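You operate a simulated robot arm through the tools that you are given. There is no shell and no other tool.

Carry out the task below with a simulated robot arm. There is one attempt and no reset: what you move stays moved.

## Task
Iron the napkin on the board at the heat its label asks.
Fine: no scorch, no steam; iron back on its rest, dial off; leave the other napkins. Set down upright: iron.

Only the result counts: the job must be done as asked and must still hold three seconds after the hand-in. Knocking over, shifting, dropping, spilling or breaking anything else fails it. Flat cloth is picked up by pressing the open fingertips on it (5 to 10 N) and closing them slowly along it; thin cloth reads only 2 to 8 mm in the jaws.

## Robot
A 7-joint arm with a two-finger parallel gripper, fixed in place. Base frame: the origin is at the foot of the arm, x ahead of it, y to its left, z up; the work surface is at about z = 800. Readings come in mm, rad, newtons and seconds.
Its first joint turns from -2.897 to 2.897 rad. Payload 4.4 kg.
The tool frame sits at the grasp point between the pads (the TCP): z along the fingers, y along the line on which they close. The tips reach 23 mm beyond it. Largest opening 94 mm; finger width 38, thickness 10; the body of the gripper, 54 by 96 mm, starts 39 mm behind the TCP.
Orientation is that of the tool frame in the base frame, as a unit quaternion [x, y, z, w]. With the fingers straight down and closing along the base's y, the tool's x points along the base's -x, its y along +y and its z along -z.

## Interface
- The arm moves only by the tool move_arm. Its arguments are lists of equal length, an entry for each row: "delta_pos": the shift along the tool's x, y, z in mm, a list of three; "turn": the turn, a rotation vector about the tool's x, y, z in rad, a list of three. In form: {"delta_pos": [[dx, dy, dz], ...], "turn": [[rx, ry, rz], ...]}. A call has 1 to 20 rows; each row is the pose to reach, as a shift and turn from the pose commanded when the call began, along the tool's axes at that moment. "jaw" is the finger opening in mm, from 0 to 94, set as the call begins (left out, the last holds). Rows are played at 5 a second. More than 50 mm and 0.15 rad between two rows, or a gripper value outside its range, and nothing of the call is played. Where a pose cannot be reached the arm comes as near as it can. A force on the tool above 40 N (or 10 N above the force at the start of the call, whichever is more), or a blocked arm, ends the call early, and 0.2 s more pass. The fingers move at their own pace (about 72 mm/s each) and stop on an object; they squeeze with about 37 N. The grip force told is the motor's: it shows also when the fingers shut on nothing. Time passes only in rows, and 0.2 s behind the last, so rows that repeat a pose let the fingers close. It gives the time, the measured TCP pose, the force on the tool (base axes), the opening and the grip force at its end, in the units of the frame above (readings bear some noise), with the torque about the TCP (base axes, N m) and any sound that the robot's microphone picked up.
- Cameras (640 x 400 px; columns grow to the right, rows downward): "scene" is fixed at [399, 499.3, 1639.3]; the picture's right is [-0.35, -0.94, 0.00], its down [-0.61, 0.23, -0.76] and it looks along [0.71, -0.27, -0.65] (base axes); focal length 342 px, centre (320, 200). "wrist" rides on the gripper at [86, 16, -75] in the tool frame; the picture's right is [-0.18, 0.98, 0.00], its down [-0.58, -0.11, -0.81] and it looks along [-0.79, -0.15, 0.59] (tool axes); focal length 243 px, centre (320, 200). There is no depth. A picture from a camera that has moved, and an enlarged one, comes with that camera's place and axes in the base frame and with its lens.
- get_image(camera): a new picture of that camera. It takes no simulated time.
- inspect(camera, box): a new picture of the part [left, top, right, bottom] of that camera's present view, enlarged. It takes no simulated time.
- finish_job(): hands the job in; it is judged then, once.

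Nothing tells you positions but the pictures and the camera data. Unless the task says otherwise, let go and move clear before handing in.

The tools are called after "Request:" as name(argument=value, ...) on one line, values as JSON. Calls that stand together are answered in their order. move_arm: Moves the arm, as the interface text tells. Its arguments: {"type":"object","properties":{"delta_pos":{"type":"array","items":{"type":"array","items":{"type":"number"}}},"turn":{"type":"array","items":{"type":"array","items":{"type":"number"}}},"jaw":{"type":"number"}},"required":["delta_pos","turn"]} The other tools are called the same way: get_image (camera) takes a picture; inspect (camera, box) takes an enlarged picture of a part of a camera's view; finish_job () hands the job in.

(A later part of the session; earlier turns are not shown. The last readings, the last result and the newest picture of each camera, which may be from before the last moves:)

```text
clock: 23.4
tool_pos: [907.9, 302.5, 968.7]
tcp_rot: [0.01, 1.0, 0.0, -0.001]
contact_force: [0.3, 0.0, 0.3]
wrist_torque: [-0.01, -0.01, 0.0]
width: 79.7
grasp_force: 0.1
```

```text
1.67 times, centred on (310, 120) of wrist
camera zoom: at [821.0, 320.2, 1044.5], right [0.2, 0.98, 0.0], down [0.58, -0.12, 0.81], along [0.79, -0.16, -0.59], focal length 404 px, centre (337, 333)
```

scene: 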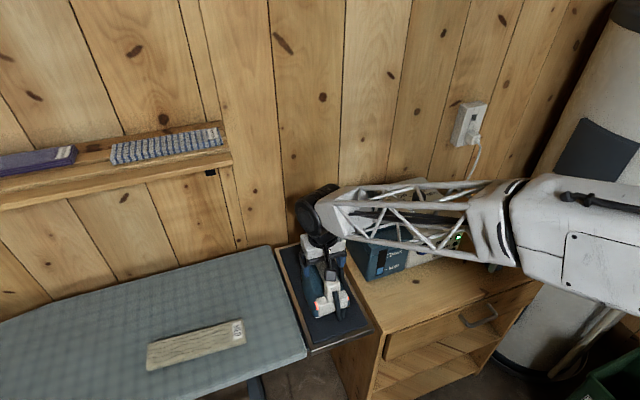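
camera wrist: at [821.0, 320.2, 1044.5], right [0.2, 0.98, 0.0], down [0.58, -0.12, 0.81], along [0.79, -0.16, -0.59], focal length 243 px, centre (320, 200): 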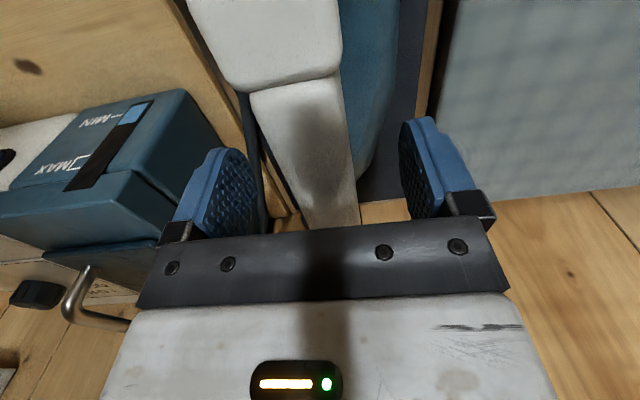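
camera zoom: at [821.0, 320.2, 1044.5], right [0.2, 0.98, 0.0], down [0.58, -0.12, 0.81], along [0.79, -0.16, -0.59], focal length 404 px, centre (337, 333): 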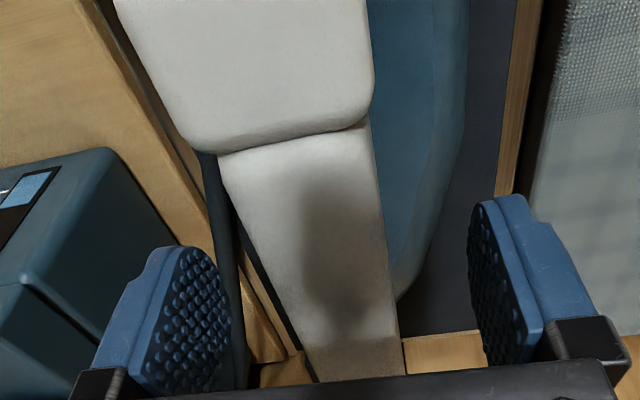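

READY is green. Closing the fingers on the handle.

Request:
move_arm(delta_pos=[[0, 0, 0], [0, 0, 0], [0, 0, 0], [0, 0, 0]], turn=[[0, 0, 0], [0, 0, 0], [0, 0, 0], [0, 0, 0]], jaw=15)

Request:
get_image(camera="wrist")

Request:
inspect(camera="scene", box=[265, 200, 385, 335])

```text
clock: 24.4
tool_pos: [908.0, 303.0, 969.6]
tcp_rot: [0.011, 1.0, -0.001, -0.002]
contact_force: [-0.2, 1.1, 0.1]
wrist_torque: [-0.05, -0.24, 0.12]
width: 29.9
grasp_force: 37.0
```

```text
taken
camera wrist: at [821.0, 320.2, 1044.6], right [0.2, 0.98, 0.0], down [0.58, -0.12, 0.81], along [0.79, -0.16, -0.59], focal length 243 px, centre (320, 200)
```

wrist: 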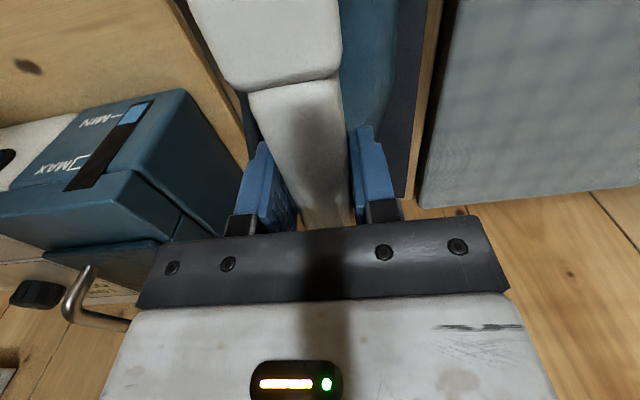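

```text
2.96 times, centred on (325, 268) of scene
camera zoom: at [399.0, 499.3, 1639.3], right [-0.35, -0.94, 0.0], down [-0.61, 0.23, -0.76], along [0.71, -0.27, -0.65], focal length 1014 px, centre (305, 0)
```

zoom: 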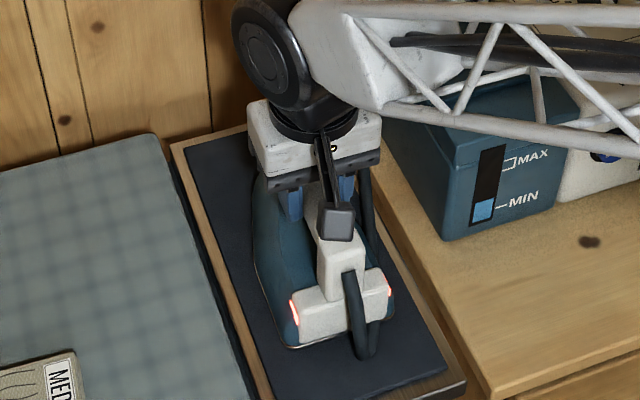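

The grip is solid (29.9 mm, centred). I'll lift the iron gently by 12 mm and read weight and torque.

Request:
move_arm(delta_pos=[[0, 0, -3], [0, 0, -6], [0, 0, -9], [0, 0, -12], [0, 0, -12]], turn=[[0, 0, 0], [0, 0, 0], [0, 0, 0], [0, 0, 0], [0, 0, 0]])

Request:
inspect(camera="scene", box=[265, 200, 385, 335])

Request:
get_image(camera="wrist")

```text
clock: 25.6
tool_pos: [907.8, 302.9, 981.8]
tcp_rot: [0.01, 1.0, 0.001, -0.001]
contact_force: [1.3, -0.3, -9.3]
wrist_torque: [0.01, 0.08, 0.0]
width: 29.8
grasp_force: 36.7
```

```text
2.96 times, centred on (325, 268) of scene
camera zoom: at [399.0, 499.3, 1639.3], right [-0.35, -0.94, 0.0], down [-0.61, 0.23, -0.76], along [0.71, -0.27, -0.65], focal length 1014 px, centre (305, 0)
```

zoom: 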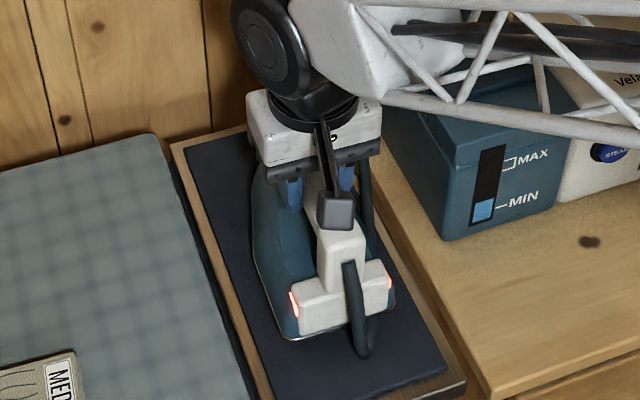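

```text
taken
camera wrist: at [821.2, 320.4, 1056.4], right [0.2, 0.98, 0.0], down [0.58, -0.12, 0.81], along [0.79, -0.16, -0.59], focal length 243 px, centre (320, 200)
```

wrist: 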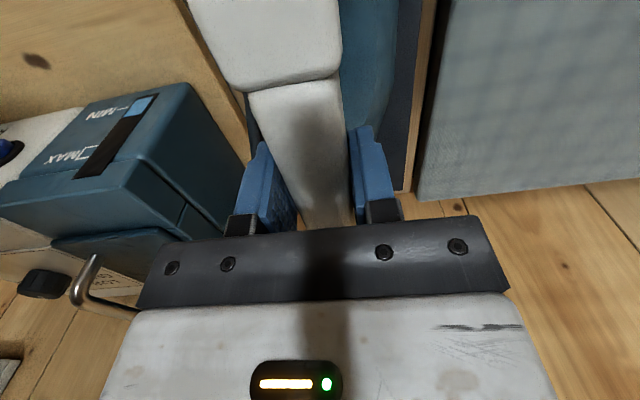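

The iron is ~0.95 kg and balanced. Next I'll lift it higher and swing it over the board beside the napkin's near end, watching the cord and reach.

Request:
move_arm(delta_pos=[[0, 0, -15], [0, 0, -30], [0, 0, -45], [14, 32, -50], [28, 64, -50], [42, 96, -50], [56, 127, -50], [70, 159, -50], [85, 191, -50], [99, 223, -50], [113, 255, -50], [113, 255, -50]], turn=[[0, 0, 0], [0, 0, 0], [0, 0, 0], [0, 0, -0.09], [0, 0, -0.18], [0, 0, -0.27], [0, 0, -0.36], [0, 0, -0.45], [0, 0, -0.54], [0, 0, -0.63], [0, 0, -0.72], [0, 0, -0.72]])

Request:
get_image(camera="scene")

Request:
get_image(camera="wrist")

```text
clock: 28.2
tool_pos: [799.1, 559.6, 1033.0]
tcp_rot: [-0.343, 0.939, 0.001, -0.001]
contact_force: [-0.2, 0.4, -7.3]
wrist_torque: [-0.05, 0.04, -0.02]
width: 30.0
grasp_force: 37.1
```

```text
taken
```

scene: 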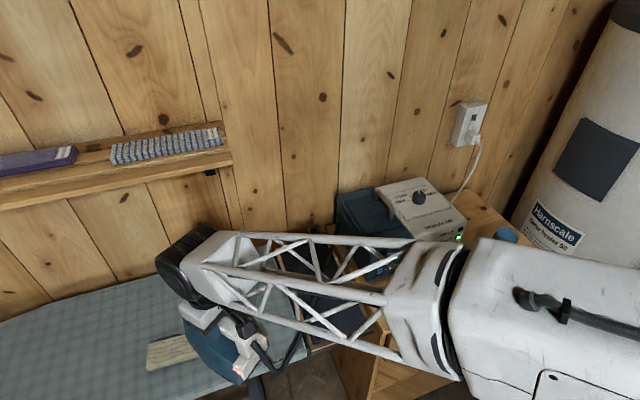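

```text
taken
camera wrist: at [722.7, 516.7, 1106.8], right [-0.49, 0.87, 0.0], down [0.52, 0.29, 0.81], along [0.7, 0.4, -0.59], focal length 243 px, centre (320, 200)
```

wrist: 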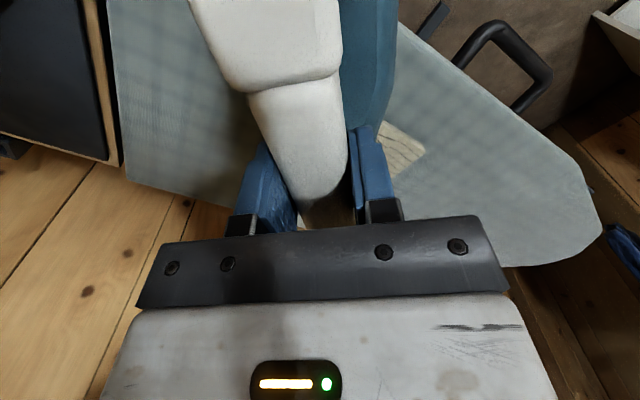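

Works smoothly and the cord follows. I'll test the reach outward along the tool's forward direction, still hovering.

Request:
move_arm(delta_pos=[[-32, 0, 5], [-64, 0, 10], [-85, 0, 15], [-95, 0, 15], [-95, 0, 15]], turn=[[0, 0, 0], [0, 0, 0], [0, 0, 0], [0, 0, 0], [0, 0, 0]])

Request:
get_image(camera="scene")

Request:
get_image(camera="wrist")

```text
clock: 29.4
tool_pos: [872.1, 621.3, 1016.5]
tcp_rot: [-0.343, 0.939, 0.0, -0.001]
contact_force: [0.5, 0.0, -8.7]
wrist_torque: [-0.04, 0.06, 0.0]
width: 29.9
grasp_force: 36.4
```

```text
taken
```

scene: 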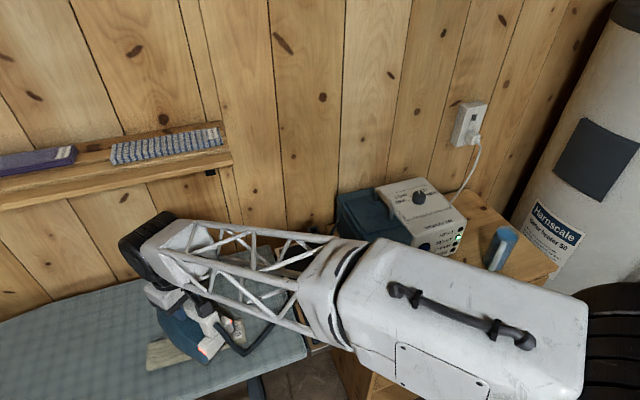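

```text
taken
camera wrist: at [795.9, 578.0, 1091.6], right [-0.49, 0.87, 0.0], down [0.52, 0.29, 0.81], along [0.7, 0.4, -0.59], focal length 243 px, centre (320, 200)
```

wrist: 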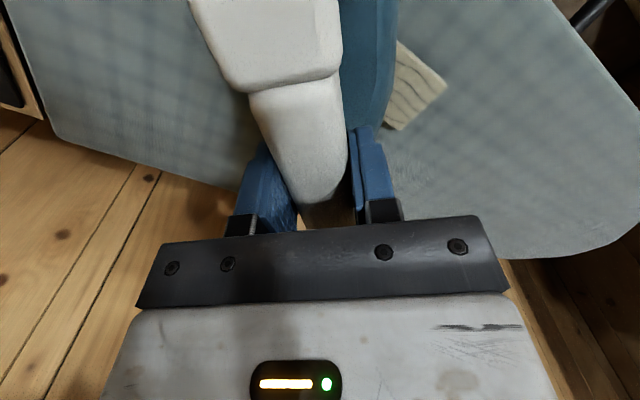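

Reach at r≈1071 mm is fine, so the napkin's far end can be covered with a vertical tool. I'll turn the iron to about 60° yaw over the napkin's near half and lower to a hover.

Request:
move_arm(delta_pos=[[7, -7, 4], [14, -13, 8], [21.7, -19.6, 14], [21.7, -19.6, 20], [21.7, -19.6, 20]], turn=[[0, 0, -0.1], [0, 0, -0.2], [0, 0, -0.3], [0, 0, -0.347], [0, 0, -0.347]])

Request:
get_image(camera="wrist")

Request:
get_image(camera="scene")

```text
clock: 30.6
tool_pos: [868.7, 592.3, 996.8]
tcp_rot: [-0.5, 0.866, 0.001, 0.0]
contact_force: [1.4, 0.3, -8.0]
wrist_torque: [-0.12, 0.03, 0.03]
width: 29.8
grasp_force: 37.1
```

```text
taken
camera wrist: at [811.5, 525.1, 1071.5], right [-0.76, 0.65, 0.0], down [0.39, 0.45, 0.81], along [0.52, 0.61, -0.59], focal length 243 px, centre (320, 200)
```

wrist: 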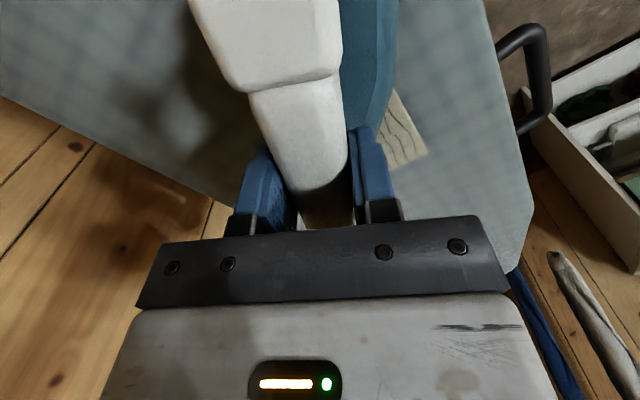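

```text
taken
```

scene: 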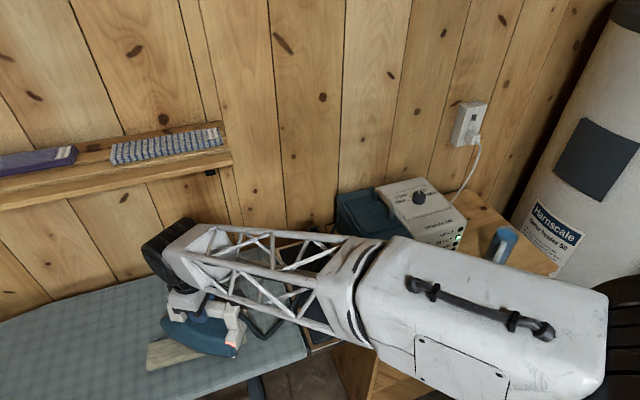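

Request:
inspect(camera="scene", box=[130, 260, 310, 380])

Request:
inspect(camera="scene", box=[385, 175, 475, 255])

```text
3.33 times, centred on (220, 320) of scene
camera zoom: at [399.0, 499.3, 1639.3], right [-0.35, -0.94, 0.0], down [-0.61, 0.23, -0.76], along [0.71, -0.27, -0.65], focal length 1141 px, centre (653, -200)
```

zoom: 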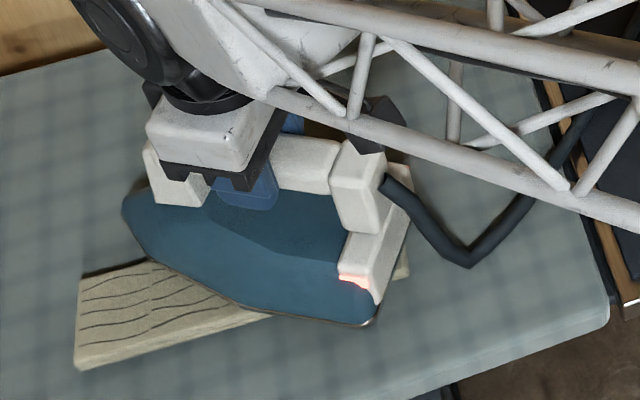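

```text
5.00 times, centred on (430, 215) of scene
camera zoom: at [399.0, 499.3, 1639.3], right [-0.35, -0.94, 0.0], down [-0.61, 0.23, -0.76], along [0.71, -0.27, -0.65], focal length 1712 px, centre (-230, 125)
```

zoom: 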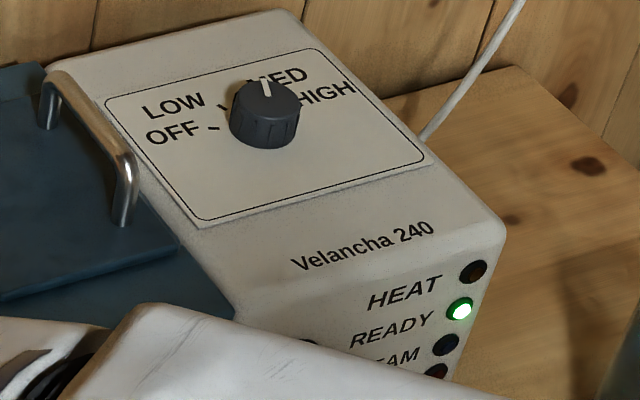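

READY is still lit and HEAT off, so it's at temperature. Lowering stepwise onto the napkin.

Request:
move_arm(delta_pos=[[0, 0, 5], [0, 0, 10], [0, 0, 14]], turn=[[0, 0, 0], [0, 0, 0], [0, 0, 0]])

Request:
inspect(camera="scene", box=[130, 260, 310, 380])

```text
clock: 31.4
tool_pos: [870.6, 591.9, 984.4]
tcp_rot: [-0.5, 0.866, 0.0, 0.001]
contact_force: [-0.9, -0.3, 8.3]
wrist_torque: [-1.04, 0.37, -0.05]
width: 30.0
grasp_force: 37.3
```

```text
3.33 times, centred on (220, 320) of scene
camera zoom: at [399.0, 499.3, 1639.3], right [-0.35, -0.94, 0.0], down [-0.61, 0.23, -0.76], along [0.71, -0.27, -0.65], focal length 1141 px, centre (653, -200)
```

zoom: 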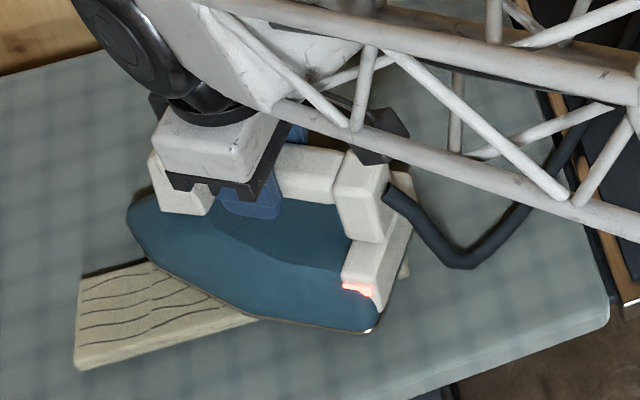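

Contact at z≈984 with light force; the rear of the sole presses more, so I'll pitch the tip down a touch and start sliding right away toward the near end.

Request:
move_arm(delta_pos=[[8, -5, -0.2], [17, -10.5, -0.3], [25.5, -15.9, -0.3]], turn=[[0, 0.004, 0], [0, 0.008, 0], [0, 0.01, 0]])

```text
clock: 32.2
tool_pos: [869.1, 561.8, 984.8]
tcp_rot: [-0.5, 0.866, -0.002, -0.004]
contact_force: [0.4, 3.9, 18.4]
wrist_torque: [1.01, -0.22, -0.06]
width: 29.9
grasp_force: 37.0
```

The near end is covered and pressure is balanced. Now a stroke along the napkin to the far end, easing the pressure a bit.

Request:
move_arm(delta_pos=[[-13, 7.5, -0.4], [-26.5, 14.1, -0.6], [-39, 22.5, -0.8], [-50.5, 32.6, -0.9], [-63, 46.8, -1.0], [-71, 63, -1.1], [-75.4, 79.3, -1.15]], turn=[[0, 0, 0], [0, 0, 0], [0, 0, 0], [0, 0, 0], [0, 0, 0], [0, 0, 0], [0, 0, 0]])

```text
clock: 33.8
tool_pos: [839.2, 668.0, 984.3]
tcp_rot: [-0.499, 0.866, -0.002, -0.005]
contact_force: [3.5, -3.3, 21.7]
wrist_torque: [0.27, -0.92, -0.03]
width: 29.9
grasp_force: 37.1
```

Request:
inspect(camera="scene", box=[130, 260, 310, 380])

Request:
get_image(camera="wrist")

```text
3.33 times, centred on (220, 320) of scene
camera zoom: at [399.0, 499.3, 1639.3], right [-0.35, -0.94, 0.0], down [-0.61, 0.23, -0.76], along [0.71, -0.27, -0.65], focal length 1141 px, centre (653, -200)
```

zoom: 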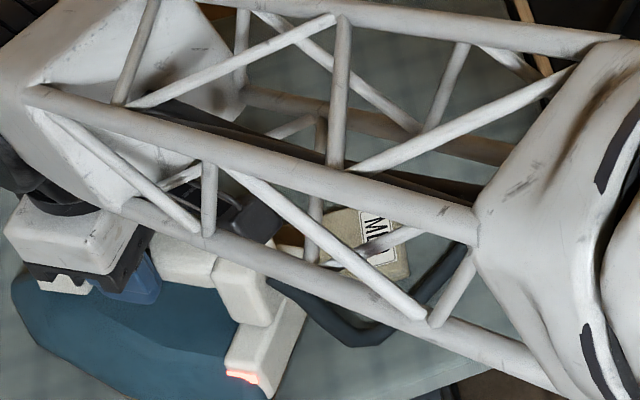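

```text
taken
camera wrist: at [781.8, 600.3, 1059.9], right [-0.76, 0.65, 0.0], down [0.39, 0.46, 0.8], along [0.52, 0.61, -0.6], focal length 243 px, centre (320, 200)
```

wrist: 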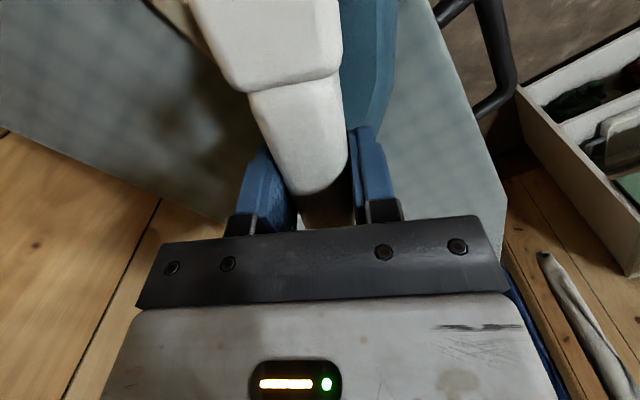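

The napkin hasn't shifted (label still at the same pixel). Making the return stroke now.

Request:
move_arm(delta_pos=[[4.4, -16.4, -0.3], [12.5, -30.3, -0.3], [25.1, -44.5, -0.2], [39.2, -56.1, -0.1], [53.8, -66.8, 0.05], [68.4, -77.6, 0.2], [78.8, -83.6, 0.3]], turn=[[0, 0, 0], [0, 0, 0], [0, 0, 0], [0, 0, 0], [0, 0, 0], [0, 0, 0], [0, 0, 0]])

Request:
inspect(camera="scene", box=[130, 260, 310, 380])

Request:
get_image(camera="wrist")

```text
clock: 35.4
tool_pos: [871.5, 557.7, 983.7]
tcp_rot: [-0.5, 0.866, -0.002, -0.005]
contact_force: [-0.4, 3.6, 11.6]
wrist_torque: [0.41, 0.03, -0.04]
width: 29.8
grasp_force: 36.8
```

```text
3.33 times, centred on (220, 320) of scene
camera zoom: at [399.0, 499.3, 1639.3], right [-0.35, -0.94, 0.0], down [-0.61, 0.23, -0.76], along [0.71, -0.27, -0.65], focal length 1141 px, centre (653, -200)
```

zoom: 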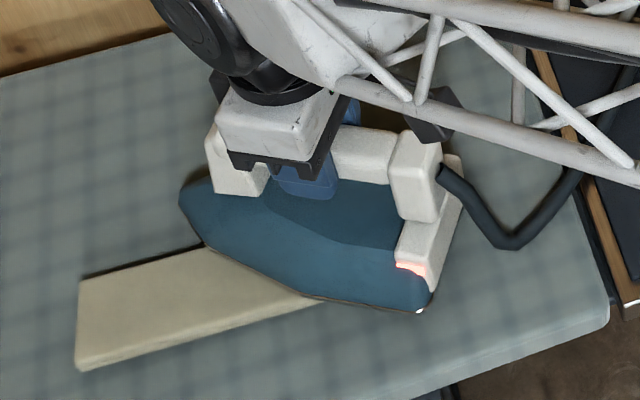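

```text
taken
camera wrist: at [814.3, 490.5, 1059.5], right [-0.76, 0.65, 0.0], down [0.39, 0.46, 0.8], along [0.52, 0.61, -0.6], focal length 243 px, centre (320, 200)
```

wrist: 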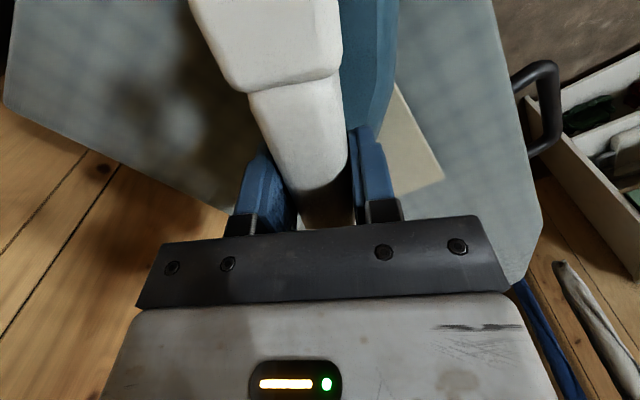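

The wrinkles on the far half are gone with no scorch. I'll lift the iron and move it off toward the rest side to inspect the whole napkin.

Request:
move_arm(delta_pos=[[0, 0, -12], [5, -5, -25], [20, -15, -40], [45, -30, -50], [75, -40, -50], [110, -50, -50], [110, -50, -50]], turn=[[0, 0, 0], [0, 0, 0], [0, 0, 0.05], [0, 0, 0.15], [0, 0, 0.25], [0, 0, 0.35], [0, 0, 0.35]])

Request:
inspect(camera="scene", box=[130, 260, 310, 380])

Request:
get_image(camera="wrist")

Request:
get_image(camera="scene")

```text
clock: 37.0
tool_pos: [860.2, 438.5, 1034.5]
tcp_rot: [-0.34, 0.94, -0.002, -0.005]
contact_force: [0.4, -0.2, -7.3]
wrist_torque: [-0.03, 0.08, 0.0]
width: 30.0
grasp_force: 37.0
```

```text
3.33 times, centred on (220, 320) of scene
camera zoom: at [399.0, 499.3, 1639.3], right [-0.35, -0.94, 0.0], down [-0.61, 0.23, -0.76], along [0.71, -0.27, -0.65], focal length 1141 px, centre (653, -200)
```

zoom: 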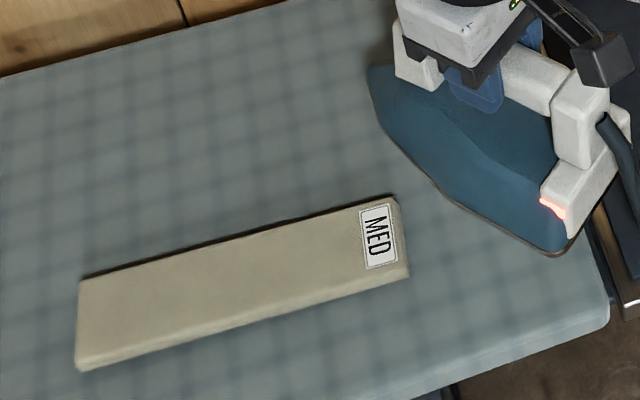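

```text
taken
camera wrist: at [782.8, 394.7, 1111.1], right [-0.49, 0.87, 0.0], down [0.52, 0.3, 0.8], along [0.7, 0.39, -0.6], focal length 243 px, centre (320, 200)
```

wrist: 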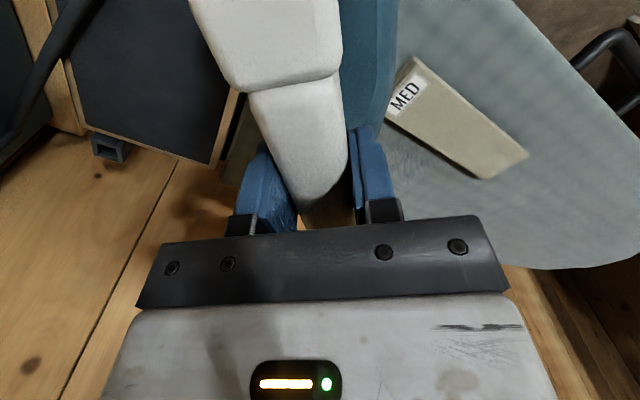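

```text
taken
```

scene: 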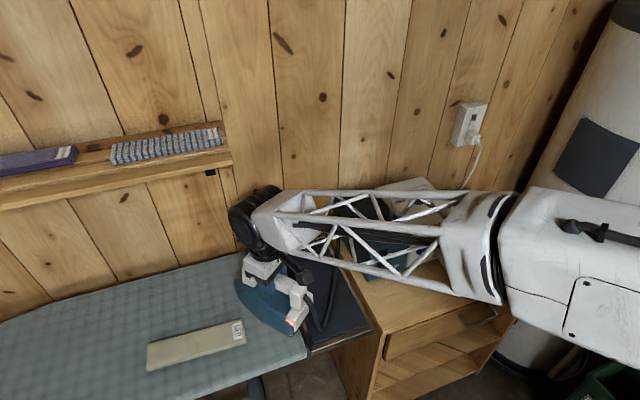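

Request:
inspect(camera="scene", box=[140, 310, 260, 385])

Request:
inspect(camera="wrist", box=[380, 40, 540, 190])

```text
5.33 times, centred on (200, 348) of scene
camera zoom: at [399.0, 499.3, 1639.3], right [-0.35, -0.94, 0.0], down [-0.61, 0.23, -0.76], along [0.71, -0.27, -0.65], focal length 1826 px, centre (960, -587)
```

zoom: 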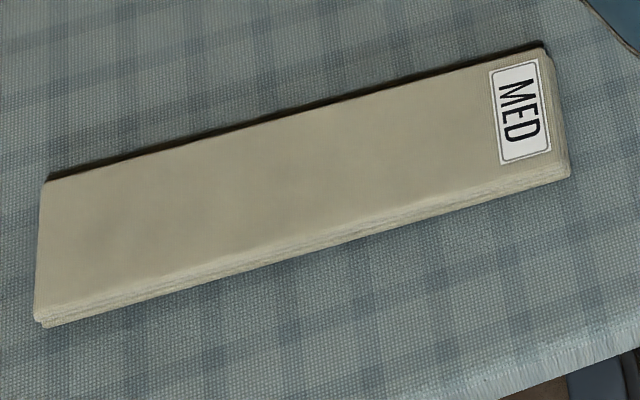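

```text
2.67 times, centred on (460, 115) of wrist
camera zoom: at [782.8, 394.7, 1111.1], right [-0.49, 0.87, 0.0], down [0.52, 0.3, 0.8], along [0.7, 0.39, -0.6], focal length 647 px, centre (-53, 427)
```

zoom: 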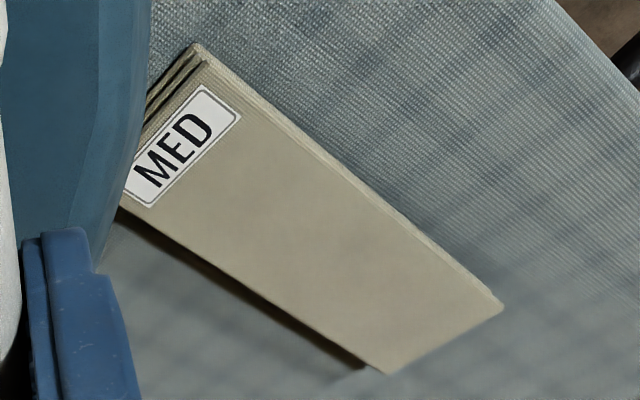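

The napkin is fully smooth with no scorch. Now I'll bring the iron back above its rest at the original pose (908, 303, yaw ≈ -0.02), undoing the small pitch.

Request:
move_arm(delta_pos=[[8, -22, 0], [16, -45, 0], [24, -67, 0], [33, -90, 0], [41, -112, 0], [49.8, -134.9, 0], [49.8, -134.9, 0]], turn=[[-0.0011, -0.0013, 0.119], [-0.0022, -0.0026, 0.238], [-0.0033, -0.0039, 0.357], [-0.0044, -0.0052, 0.476], [-0.0055, -0.0065, 0.595], [-0.0066, -0.0078, 0.714], [-0.0066, -0.0078, 0.714]])

Request:
get_image(camera="wrist")

Request:
get_image(camera="scene")

```text
clock: 38.6
tool_pos: [909.5, 300.8, 1035.3]
tcp_rot: [0.01, 1.0, 0.0, -0.001]
contact_force: [0.8, -0.6, -6.9]
wrist_torque: [0.01, 0.08, -0.01]
width: 30.0
grasp_force: 37.3
```

```text
taken
camera wrist: at [822.4, 318.8, 1110.8], right [0.2, 0.98, 0.0], down [0.58, -0.12, 0.81], along [0.79, -0.16, -0.59], focal length 243 px, centre (320, 200)
```

wrist: 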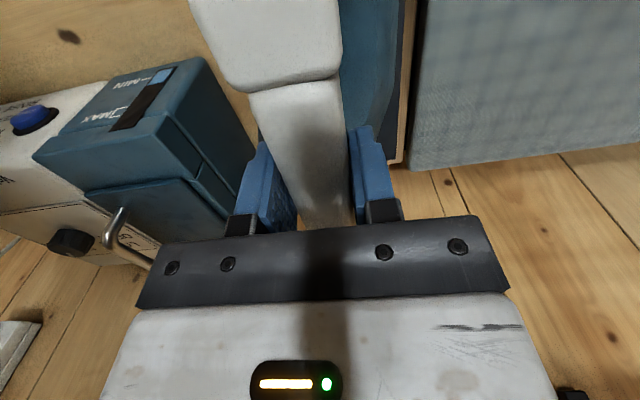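

```text
taken
```

scene: 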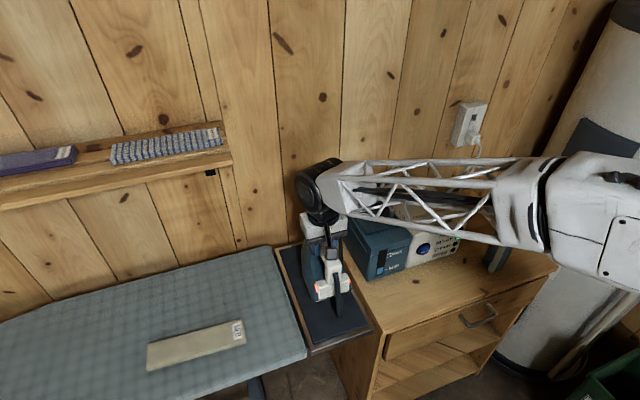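

Request:
inspect(camera="scene", box=[265, 200, 385, 350])

```text
2.67 times, centred on (325, 275) of scene
camera zoom: at [399.0, 499.3, 1639.3], right [-0.35, -0.94, 0.0], down [-0.61, 0.23, -0.76], along [0.71, -0.27, -0.65], focal length 913 px, centre (307, 0)
```

zoom: 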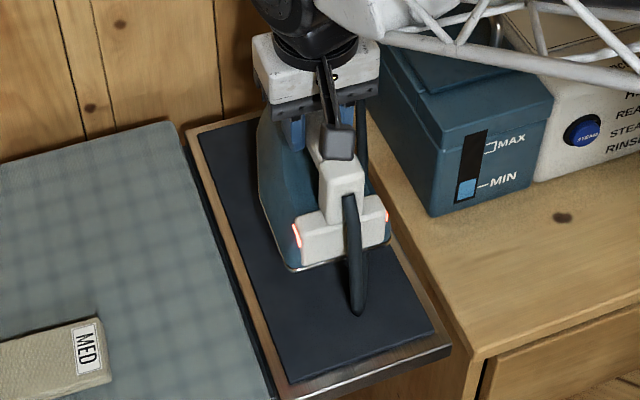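

The iron hangs level over its rest and the cord loop is clear behind it. Lowering to just above the pad.

Request:
move_arm(delta_pos=[[1, 1.8, 15], [1, 1.8, 30], [1, 1.8, 45], [1, 1.8, 56], [1, 1.8, 60], [1, 1.8, 62]], turn=[[0, 0, 0], [0, 0, 0], [0, 0, 0], [0, 0, 0], [0, 0, 0], [0, 0, 0]])

```text
clock: 40.0
tool_pos: [908.7, 303.8, 973.9]
tcp_rot: [0.009, 1.0, 0.0, -0.001]
contact_force: [-0.3, 0.5, -7.9]
wrist_torque: [-0.02, 0.11, 0.01]
width: 29.9
grasp_force: 36.8
```

Request:
move_arm(delta_pos=[[0, 0, 1.5], [0, 0, 3], [0, 0, 4]], turn=[[0, 0, 0], [0, 0, 0], [0, 0, 0]])

```text
clock: 40.8
tool_pos: [908.0, 303.1, 969.9]
tcp_rot: [0.009, 1.0, 0.0, -0.001]
contact_force: [-0.3, -0.3, -8.2]
wrist_torque: [-0.01, 0.08, -0.02]
width: 29.8
grasp_force: 37.0
```

Still hanging at z≈970; lowering a bit more.

Request:
move_arm(delta_pos=[[0, 0, 0.6], [0, 0, 1.2], [0, 0, 1.2]], turn=[[0, 0, 0], [0, 0, 0], [0, 0, 0]])

```text
clock: 41.6
tool_pos: [908.1, 303.8, 967.7]
tcp_rot: [0.008, 1.0, 0.0, -0.001]
contact_force: [0.0, 0.6, -7.5]
wrist_torque: [0.03, 0.12, -0.02]
width: 29.9
grasp_force: 36.8
```

Request:
move_arm(delta_pos=[[0, 0, 0.6], [0, 0, 1.2], [0, 0, 1.2]], turn=[[0, 0, 0], [0, 0, 0], [0, 0, 0]])

Request:
inspect(camera="scene", box=[265, 200, 385, 350])

```text
clock: 42.4
tool_pos: [908.5, 303.8, 968.5]
tcp_rot: [0.009, 1.0, 0.001, 0.0]
contact_force: [-0.6, -0.4, 5.8]
wrist_torque: [-0.04, 1.23, -0.01]
width: 30.0
grasp_force: 37.1
```

```text
2.67 times, centred on (325, 275) of scene
camera zoom: at [399.0, 499.3, 1639.3], right [-0.35, -0.94, 0.0], down [-0.61, 0.23, -0.76], along [0.71, -0.27, -0.65], focal length 913 px, centre (307, 0)
```

zoom: 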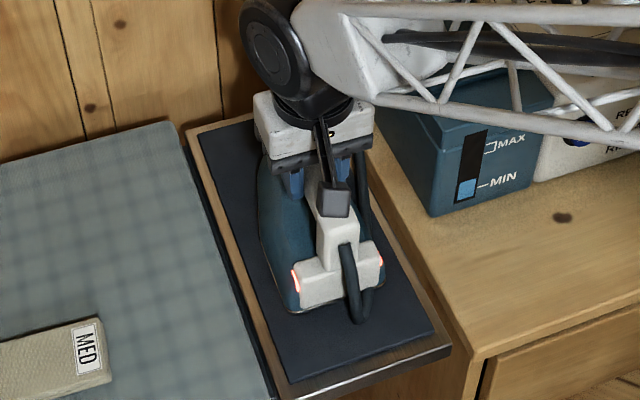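

Rear edge touches first (slight pitch). I'll pitch the tip down a little so that the sole lies flat before releasing.

Request:
move_arm(delta_pos=[[0, 0, 0.1], [0, 0, 0.3], [0, 0, 0.3]], turn=[[0, 0.005, 0], [0, 0.01, 0], [0, 0.012, 0]])

```text
clock: 43.2
tool_pos: [908.3, 304.2, 967.5]
tcp_rot: [0.009, 1.0, 0.001, -0.006]
contact_force: [3.2, 0.0, 8.7]
wrist_torque: [-0.1, -1.22, 0.01]
width: 29.9
grasp_force: 36.6
```

Request:
move_arm(delta_pos=[[0, 0, -0.1], [0, 0, -0.2], [0, 0, -0.2]], turn=[[0, -0.003, 0], [0, -0.005, 0], [0, -0.005, 0]])

```text
clock: 44.0
tool_pos: [908.6, 303.5, 967.4]
tcp_rot: [0.009, 1.0, 0.0, -0.004]
contact_force: [3.0, 2.5, 10.2]
wrist_torque: [0.02, 1.09, -0.13]
width: 30.2
grasp_force: 37.0
```

It is flat on the pad within a fraction of a mm. Releasing the handle.

Request:
move_arm(delta_pos=[[0, 0, -0.3], [0, 0, -0.3], [0, 0, -0.3], [0, 0, -0.3]], turn=[[0, 0, 0], [0, 0, 0], [0, 0, 0], [0, 0, 0]], jaw=76)

Request:
inspect(camera="scene", box=[265, 200, 385, 350])

Request:
get_image(camera="wrist")

```text
clock: 45.0
tool_pos: [908.1, 302.8, 967.2]
tcp_rot: [0.01, 1.0, 0.0, -0.005]
contact_force: [-0.2, -0.1, -0.4]
wrist_torque: [-0.02, 0.0, 0.02]
width: 75.8
grasp_force: 0.1
```

```text
2.67 times, centred on (325, 275) of scene
camera zoom: at [399.0, 499.3, 1639.3], right [-0.35, -0.94, 0.0], down [-0.61, 0.23, -0.76], along [0.71, -0.27, -0.65], focal length 913 px, centre (307, 0)
```

zoom: 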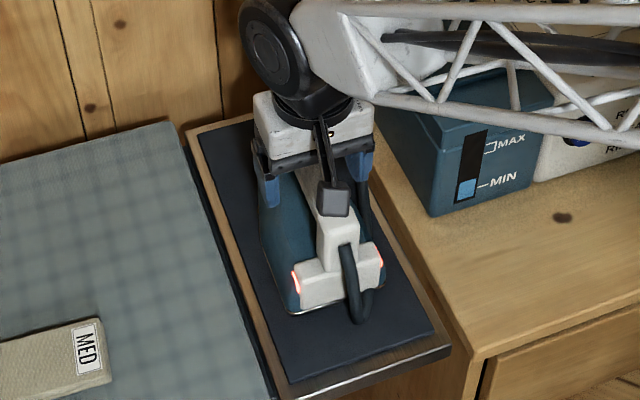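

```text
taken
camera wrist: at [821.9, 320.7, 1043.5], right [0.2, 0.98, 0.0], down [0.59, -0.12, 0.8], along [0.78, -0.16, -0.6], focal length 243 px, centre (320, 200)
```

wrist: 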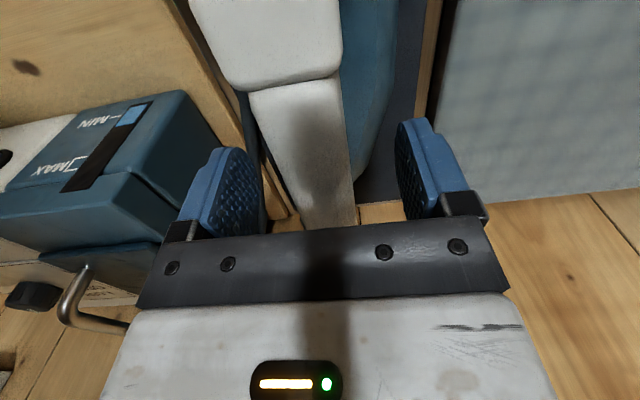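

The iron stands on its rest, released. Raising straight up, then going back to the knob to switch it off.

Request:
move_arm(delta_pos=[[0, 0, -20], [0, 0, -50], [0, 0, -90], [0, 0, -130], [0, 0, -145], [-14, -36, -145], [-29, -73, -145], [-43, -110, -145], [-58, -146, -145], [-72, -183, -145], [-87, -219, -145], [-101, -256, -145], [-116, -293, -145], [-130, -329, -145], [-144.4, -365.7, -145], [-144.4, -365.7, -145]], turn=[[0, 0, 0], [0, 0, 0], [0, -0.007, 0], [0, -0.007, 0], [0, -0.007, 0], [0, -0.007, 0.08], [0, -0.007, 0.16], [0, -0.007, 0.24], [0, -0.007, 0.32], [0, -0.007, 0.4], [0, -0.007, 0.48], [0, -0.007, 0.56], [0, -0.007, 0.64], [0, -0.007, 0.72], [0, -0.007, 0.8], [0, -0.007, 0.8]])

Request:
get_image(camera="wrist")

Request:
get_image(camera="scene")

```text
clock: 48.4
tool_pos: [1048.8, -65.5, 1110.0]
tcp_rot: [0.398, 0.917, -0.002, 0.0]
contact_force: [-0.5, 0.7, 0.4]
wrist_torque: [0.02, 0.0, 0.0]
width: 76.2
grasp_force: 0.0
```

```text
taken
camera wrist: at [1000.3, 8.2, 1185.7], right [0.84, 0.54, 0.0], down [0.32, -0.5, 0.81], along [0.43, -0.68, -0.59], focal length 243 px, centre (320, 200)
```

wrist: 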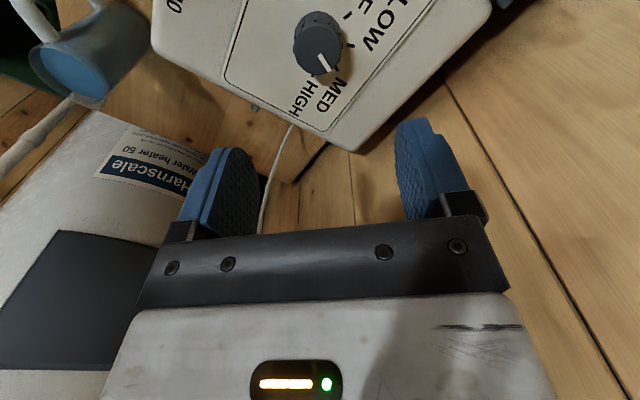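

```text
taken
```

scene: 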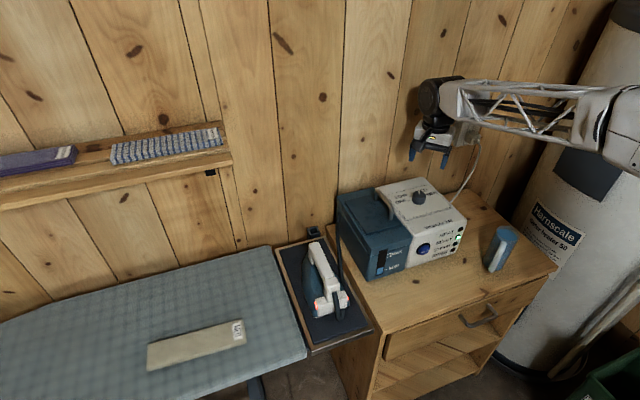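

Request:
inspect(camera="wrist", box=[220, 0, 420, 125])

Request:
inspect(camera="scene", box=[265, 220, 385, 355])

```text
3.20 times, centred on (320, 62) of wrist
camera zoom: at [1000.3, 8.2, 1185.7], right [0.84, 0.54, 0.0], down [0.32, -0.5, 0.81], along [0.43, -0.68, -0.59], focal length 776 px, centre (320, 640)
```

zoom: 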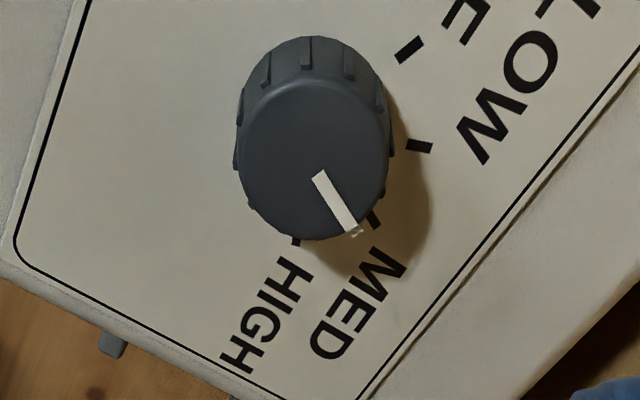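

```text
2.96 times, centred on (325, 288) of scene
camera zoom: at [399.0, 499.3, 1639.3], right [-0.35, -0.94, 0.0], down [-0.61, 0.23, -0.76], along [0.71, -0.27, -0.65], focal length 1014 px, centre (305, -59)
```

zoom: 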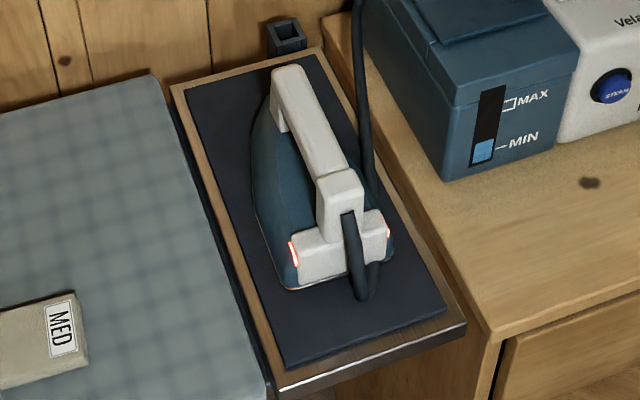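

The iron looks exactly as it was at the start. The tool is ~2.5 mm off the knob axis; I'll correct it, and descend around the knob.

Request:
move_arm(delta_pos=[[2.5, -2.4, 30], [2.5, -2.4, 60], [2.5, -2.4, 85], [2.5, -2.4, 100], [2.5, -2.4, 113], [2.5, -2.4, 125], [2.5, -2.4, 125]], turn=[[0, 0, 0], [0, 0, 0], [0, 0, 0], [0, 0, 0], [0, 0, 0], [0, 0, 0], [0, 0, 0]], jaw=66)

Request:
get_image(camera="wrist")

```text
clock: 50.0
tool_pos: [1045.1, -64.4, 986.1]
tcp_rot: [0.397, 0.918, -0.002, 0.0]
contact_force: [-0.1, 0.6, 0.7]
wrist_torque: [0.0, -0.02, 0.0]
width: 66.2
grasp_force: 0.0
```

```text
taken
camera wrist: at [995.7, 9.4, 1061.4], right [0.84, 0.54, 0.0], down [0.32, -0.5, 0.81], along [0.43, -0.68, -0.59], focal length 243 px, centre (320, 200)
```

wrist: 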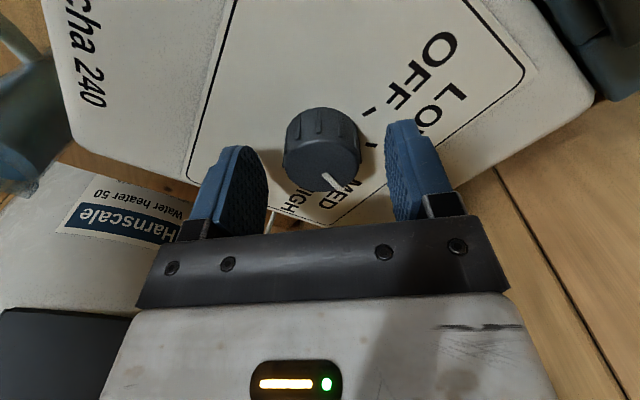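

The knob is centred to within ~0.5 mm. Closing.

Request:
move_arm(delta_pos=[[0, 0.3, 0], [0, 0.3, 0], [0, 0.3, 0], [0, 0.3, 0]], turn=[[0, 0, 0], [0, 0, 0], [0, 0, 0], [0, 0, 0]], jaw=28)

```text
clock: 51.0
tool_pos: [1043.6, -65.1, 986.3]
tcp_rot: [0.397, 0.918, -0.002, -0.001]
contact_force: [9.6, 7.5, -1.8]
wrist_torque: [0.1, -0.26, 0.01]
width: 38.8
grasp_force: 44.9
```

Small residual force; I'll shift 0.4 mm and start turning counter-clockwise.

Request:
move_arm(delta_pos=[[0, 0.4, 0], [0, 0.4, 0], [0, 0.4, 0], [0, 0.4, 0], [0, 0.4, 0]], turn=[[0, 0, -0.07], [0, 0, -0.14], [0, 0, -0.21], [0, 0, -0.28], [0, 0, -0.35]])

```text
clock: 52.2
tool_pos: [1043.6, -63.9, 985.9]
tcp_rot: [0.23, 0.973, -0.002, -0.001]
contact_force: [-5.8, 4.8, 3.0]
wrist_torque: [0.16, 0.23, -0.03]
width: 38.1
grasp_force: 44.9
```

Request:
move_arm(delta_pos=[[0, 0, 0], [0, 0, 0], [0, 0, 0], [0, 0, 0], [0, 0, 0]], turn=[[0, 0, -0.07], [0, 0, -0.14], [0, 0, -0.21], [0, 0, -0.28], [0, 0, -0.35]])

```text
clock: 53.4
tool_pos: [1043.9, -65.4, 986.8]
tcp_rot: [0.059, 0.998, -0.001, -0.001]
contact_force: [-17.1, -4.8, 5.1]
wrist_torque: [-0.07, 0.59, 0.05]
width: 38.6
grasp_force: 45.6
```

Request:
move_arm(delta_pos=[[0.4, -0.2, 0], [0.4, -0.2, 0], [0.4, -0.2, 0], [0.4, -0.3, 0], [0.4, -0.3, 0]], turn=[[0, 0, -0.07], [0, 0, -0.14], [0, 0, -0.21], [0, 0, -0.28], [0, 0, -0.35]])

```text
clock: 54.6
tool_pos: [1044.4, -65.4, 985.8]
tcp_rot: [-0.117, 0.993, -0.001, -0.001]
contact_force: [12.3, -18.1, -0.7]
wrist_torque: [-0.4, -0.52, -0.05]
width: 38.8
grasp_force: 44.9
```

Request:
move_arm(delta_pos=[[0, -0.6, 0], [0, -0.8, 0], [0, -0.8, 0], [0, -0.9, 0], [0, -0.9, 0]], turn=[[0, 0, 0], [0, 0, -0.07], [0, 0, -0.14], [0, 0, -0.21], [0, 0, -0.28]])

```text
clock: 55.8
tool_pos: [1043.8, -65.8, 986.1]
tcp_rot: [-0.255, 0.967, -0.001, -0.001]
contact_force: [32.2, -15.9, -1.6]
wrist_torque: [-0.5, -0.54, -0.05]
width: 38.7
grasp_force: 45.4
```

Request:
move_arm(delta_pos=[[-0.4, -1.0, 0], [-0.4, -1.0, 0], [-0.4, -1.1, 0]], turn=[[0, 0, 0], [0, 0, -0.05], [0, 0, -0.1]])

```text
clock: 56.6
tool_pos: [1044.4, -65.8, 987.5]
tcp_rot: [-0.302, 0.953, 0.0, -0.001]
contact_force: [-8.2, -6.0, 7.6]
wrist_torque: [-0.31, 0.65, 0.03]
width: 38.6
grasp_force: 45.1
```

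Request:
move_arm(delta_pos=[[0, -0.1, 0], [0, -0.2, 0], [0, -0.3, 0], [0, -0.3, 0]], turn=[[0, 0, -0.07], [0, 0, -0.14], [0, 0, -0.2], [0, 0, -0.2]])

Request:
inspect(camera="scene", box=[385, 175, 475, 255])

Request:
inspect(camera="wrist", box=[260, 90, 390, 215])

```text
clock: 57.6
tool_pos: [1043.6, -64.2, 987.0]
tcp_rot: [-0.395, 0.919, -0.002, -0.001]
contact_force: [-14.5, 15.0, 7.1]
wrist_torque: [0.81, 0.04, -0.39]
width: 38.7
grasp_force: 44.7
```

```text
5.00 times, centred on (430, 215) of scene
camera zoom: at [399.0, 499.3, 1639.3], right [-0.35, -0.94, 0.0], down [-0.61, 0.23, -0.76], along [0.71, -0.27, -0.65], focal length 1712 px, centre (-230, 125)
```

zoom: 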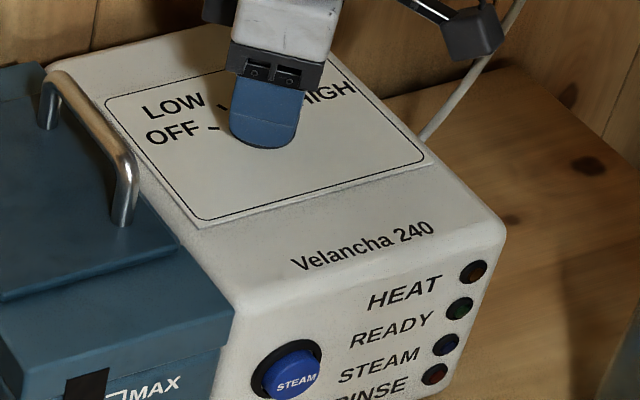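

```text
3.20 times, centred on (325, 152) of wrist
camera zoom: at [973.1, -117.2, 1061.6], right [-0.59, 0.81, 0.0], down [0.48, 0.35, 0.8], along [0.65, 0.47, -0.59], focal length 776 px, centre (304, 352)
```

zoom: 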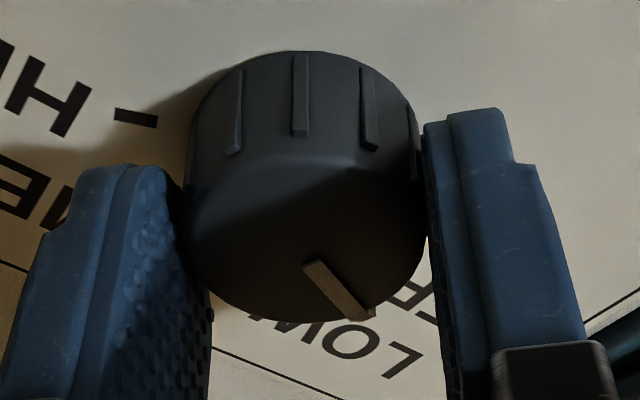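

All lamps are off and a torque stop is felt – the dial is at OFF. Opening and rising to verify the pointer.

Request:
move_arm(delta_pos=[[0, 0, 0], [0, 0, 0], [0, 0, -20], [0, 0, -50], [0, 0, -90], [0, 0, -130], [0, 0, -130]], turn=[[0, 0, 0], [0, 0, 0], [0, 0, 0], [0, 0, 0], [0, 0, 0], [0, 0, 0], [0, 0, 0]], jaw=66)

Request:
inspect(camera="wrist", box=[220, 0, 420, 125])

Request:
inspect(camera="scene", box=[330, 165, 490, 285])

Request:
get_image(camera="scene")

```text
clock: 59.2
tool_pos: [1044.6, -64.9, 1114.9]
tcp_rot: [-0.395, 0.919, -0.001, -0.002]
contact_force: [-0.4, -0.3, 0.5]
wrist_torque: [-0.01, -0.02, -0.02]
width: 66.1
grasp_force: 0.1
```

```text
3.20 times, centred on (320, 62) of wrist
camera zoom: at [972.2, -117.0, 1192.0], right [-0.59, 0.81, 0.0], down [0.48, 0.35, 0.8], along [0.65, 0.47, -0.59], focal length 776 px, centre (320, 640)
```

zoom: 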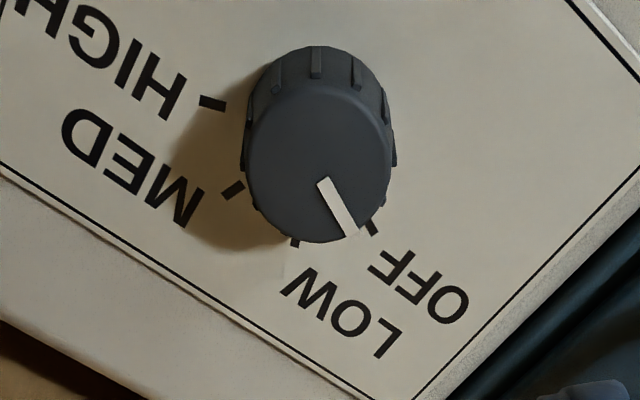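

```text
3.33 times, centred on (410, 225) of scene
camera zoom: at [399.0, 499.3, 1639.3], right [-0.35, -0.94, 0.0], down [-0.61, 0.23, -0.76], along [0.71, -0.27, -0.65], focal length 1141 px, centre (20, 117)
```

zoom: 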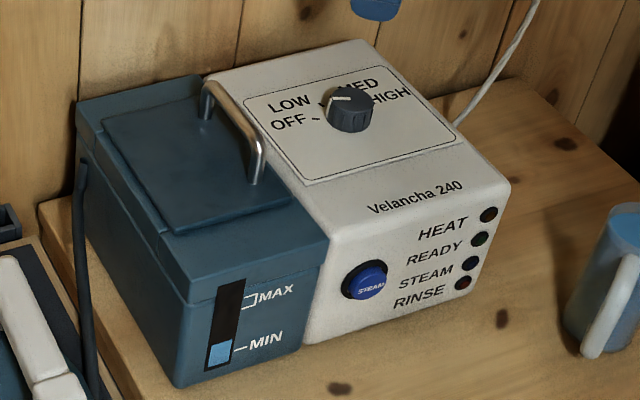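

```text
taken
```

scene: 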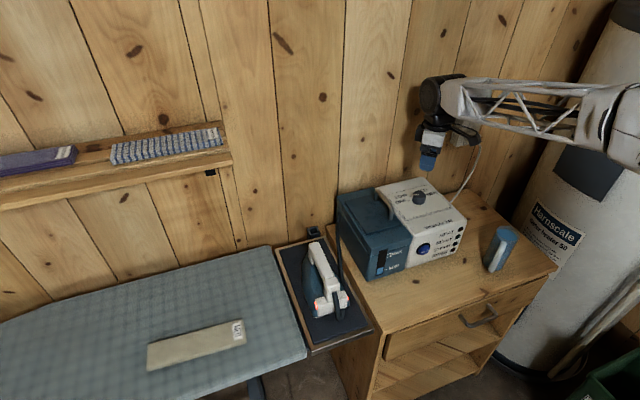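

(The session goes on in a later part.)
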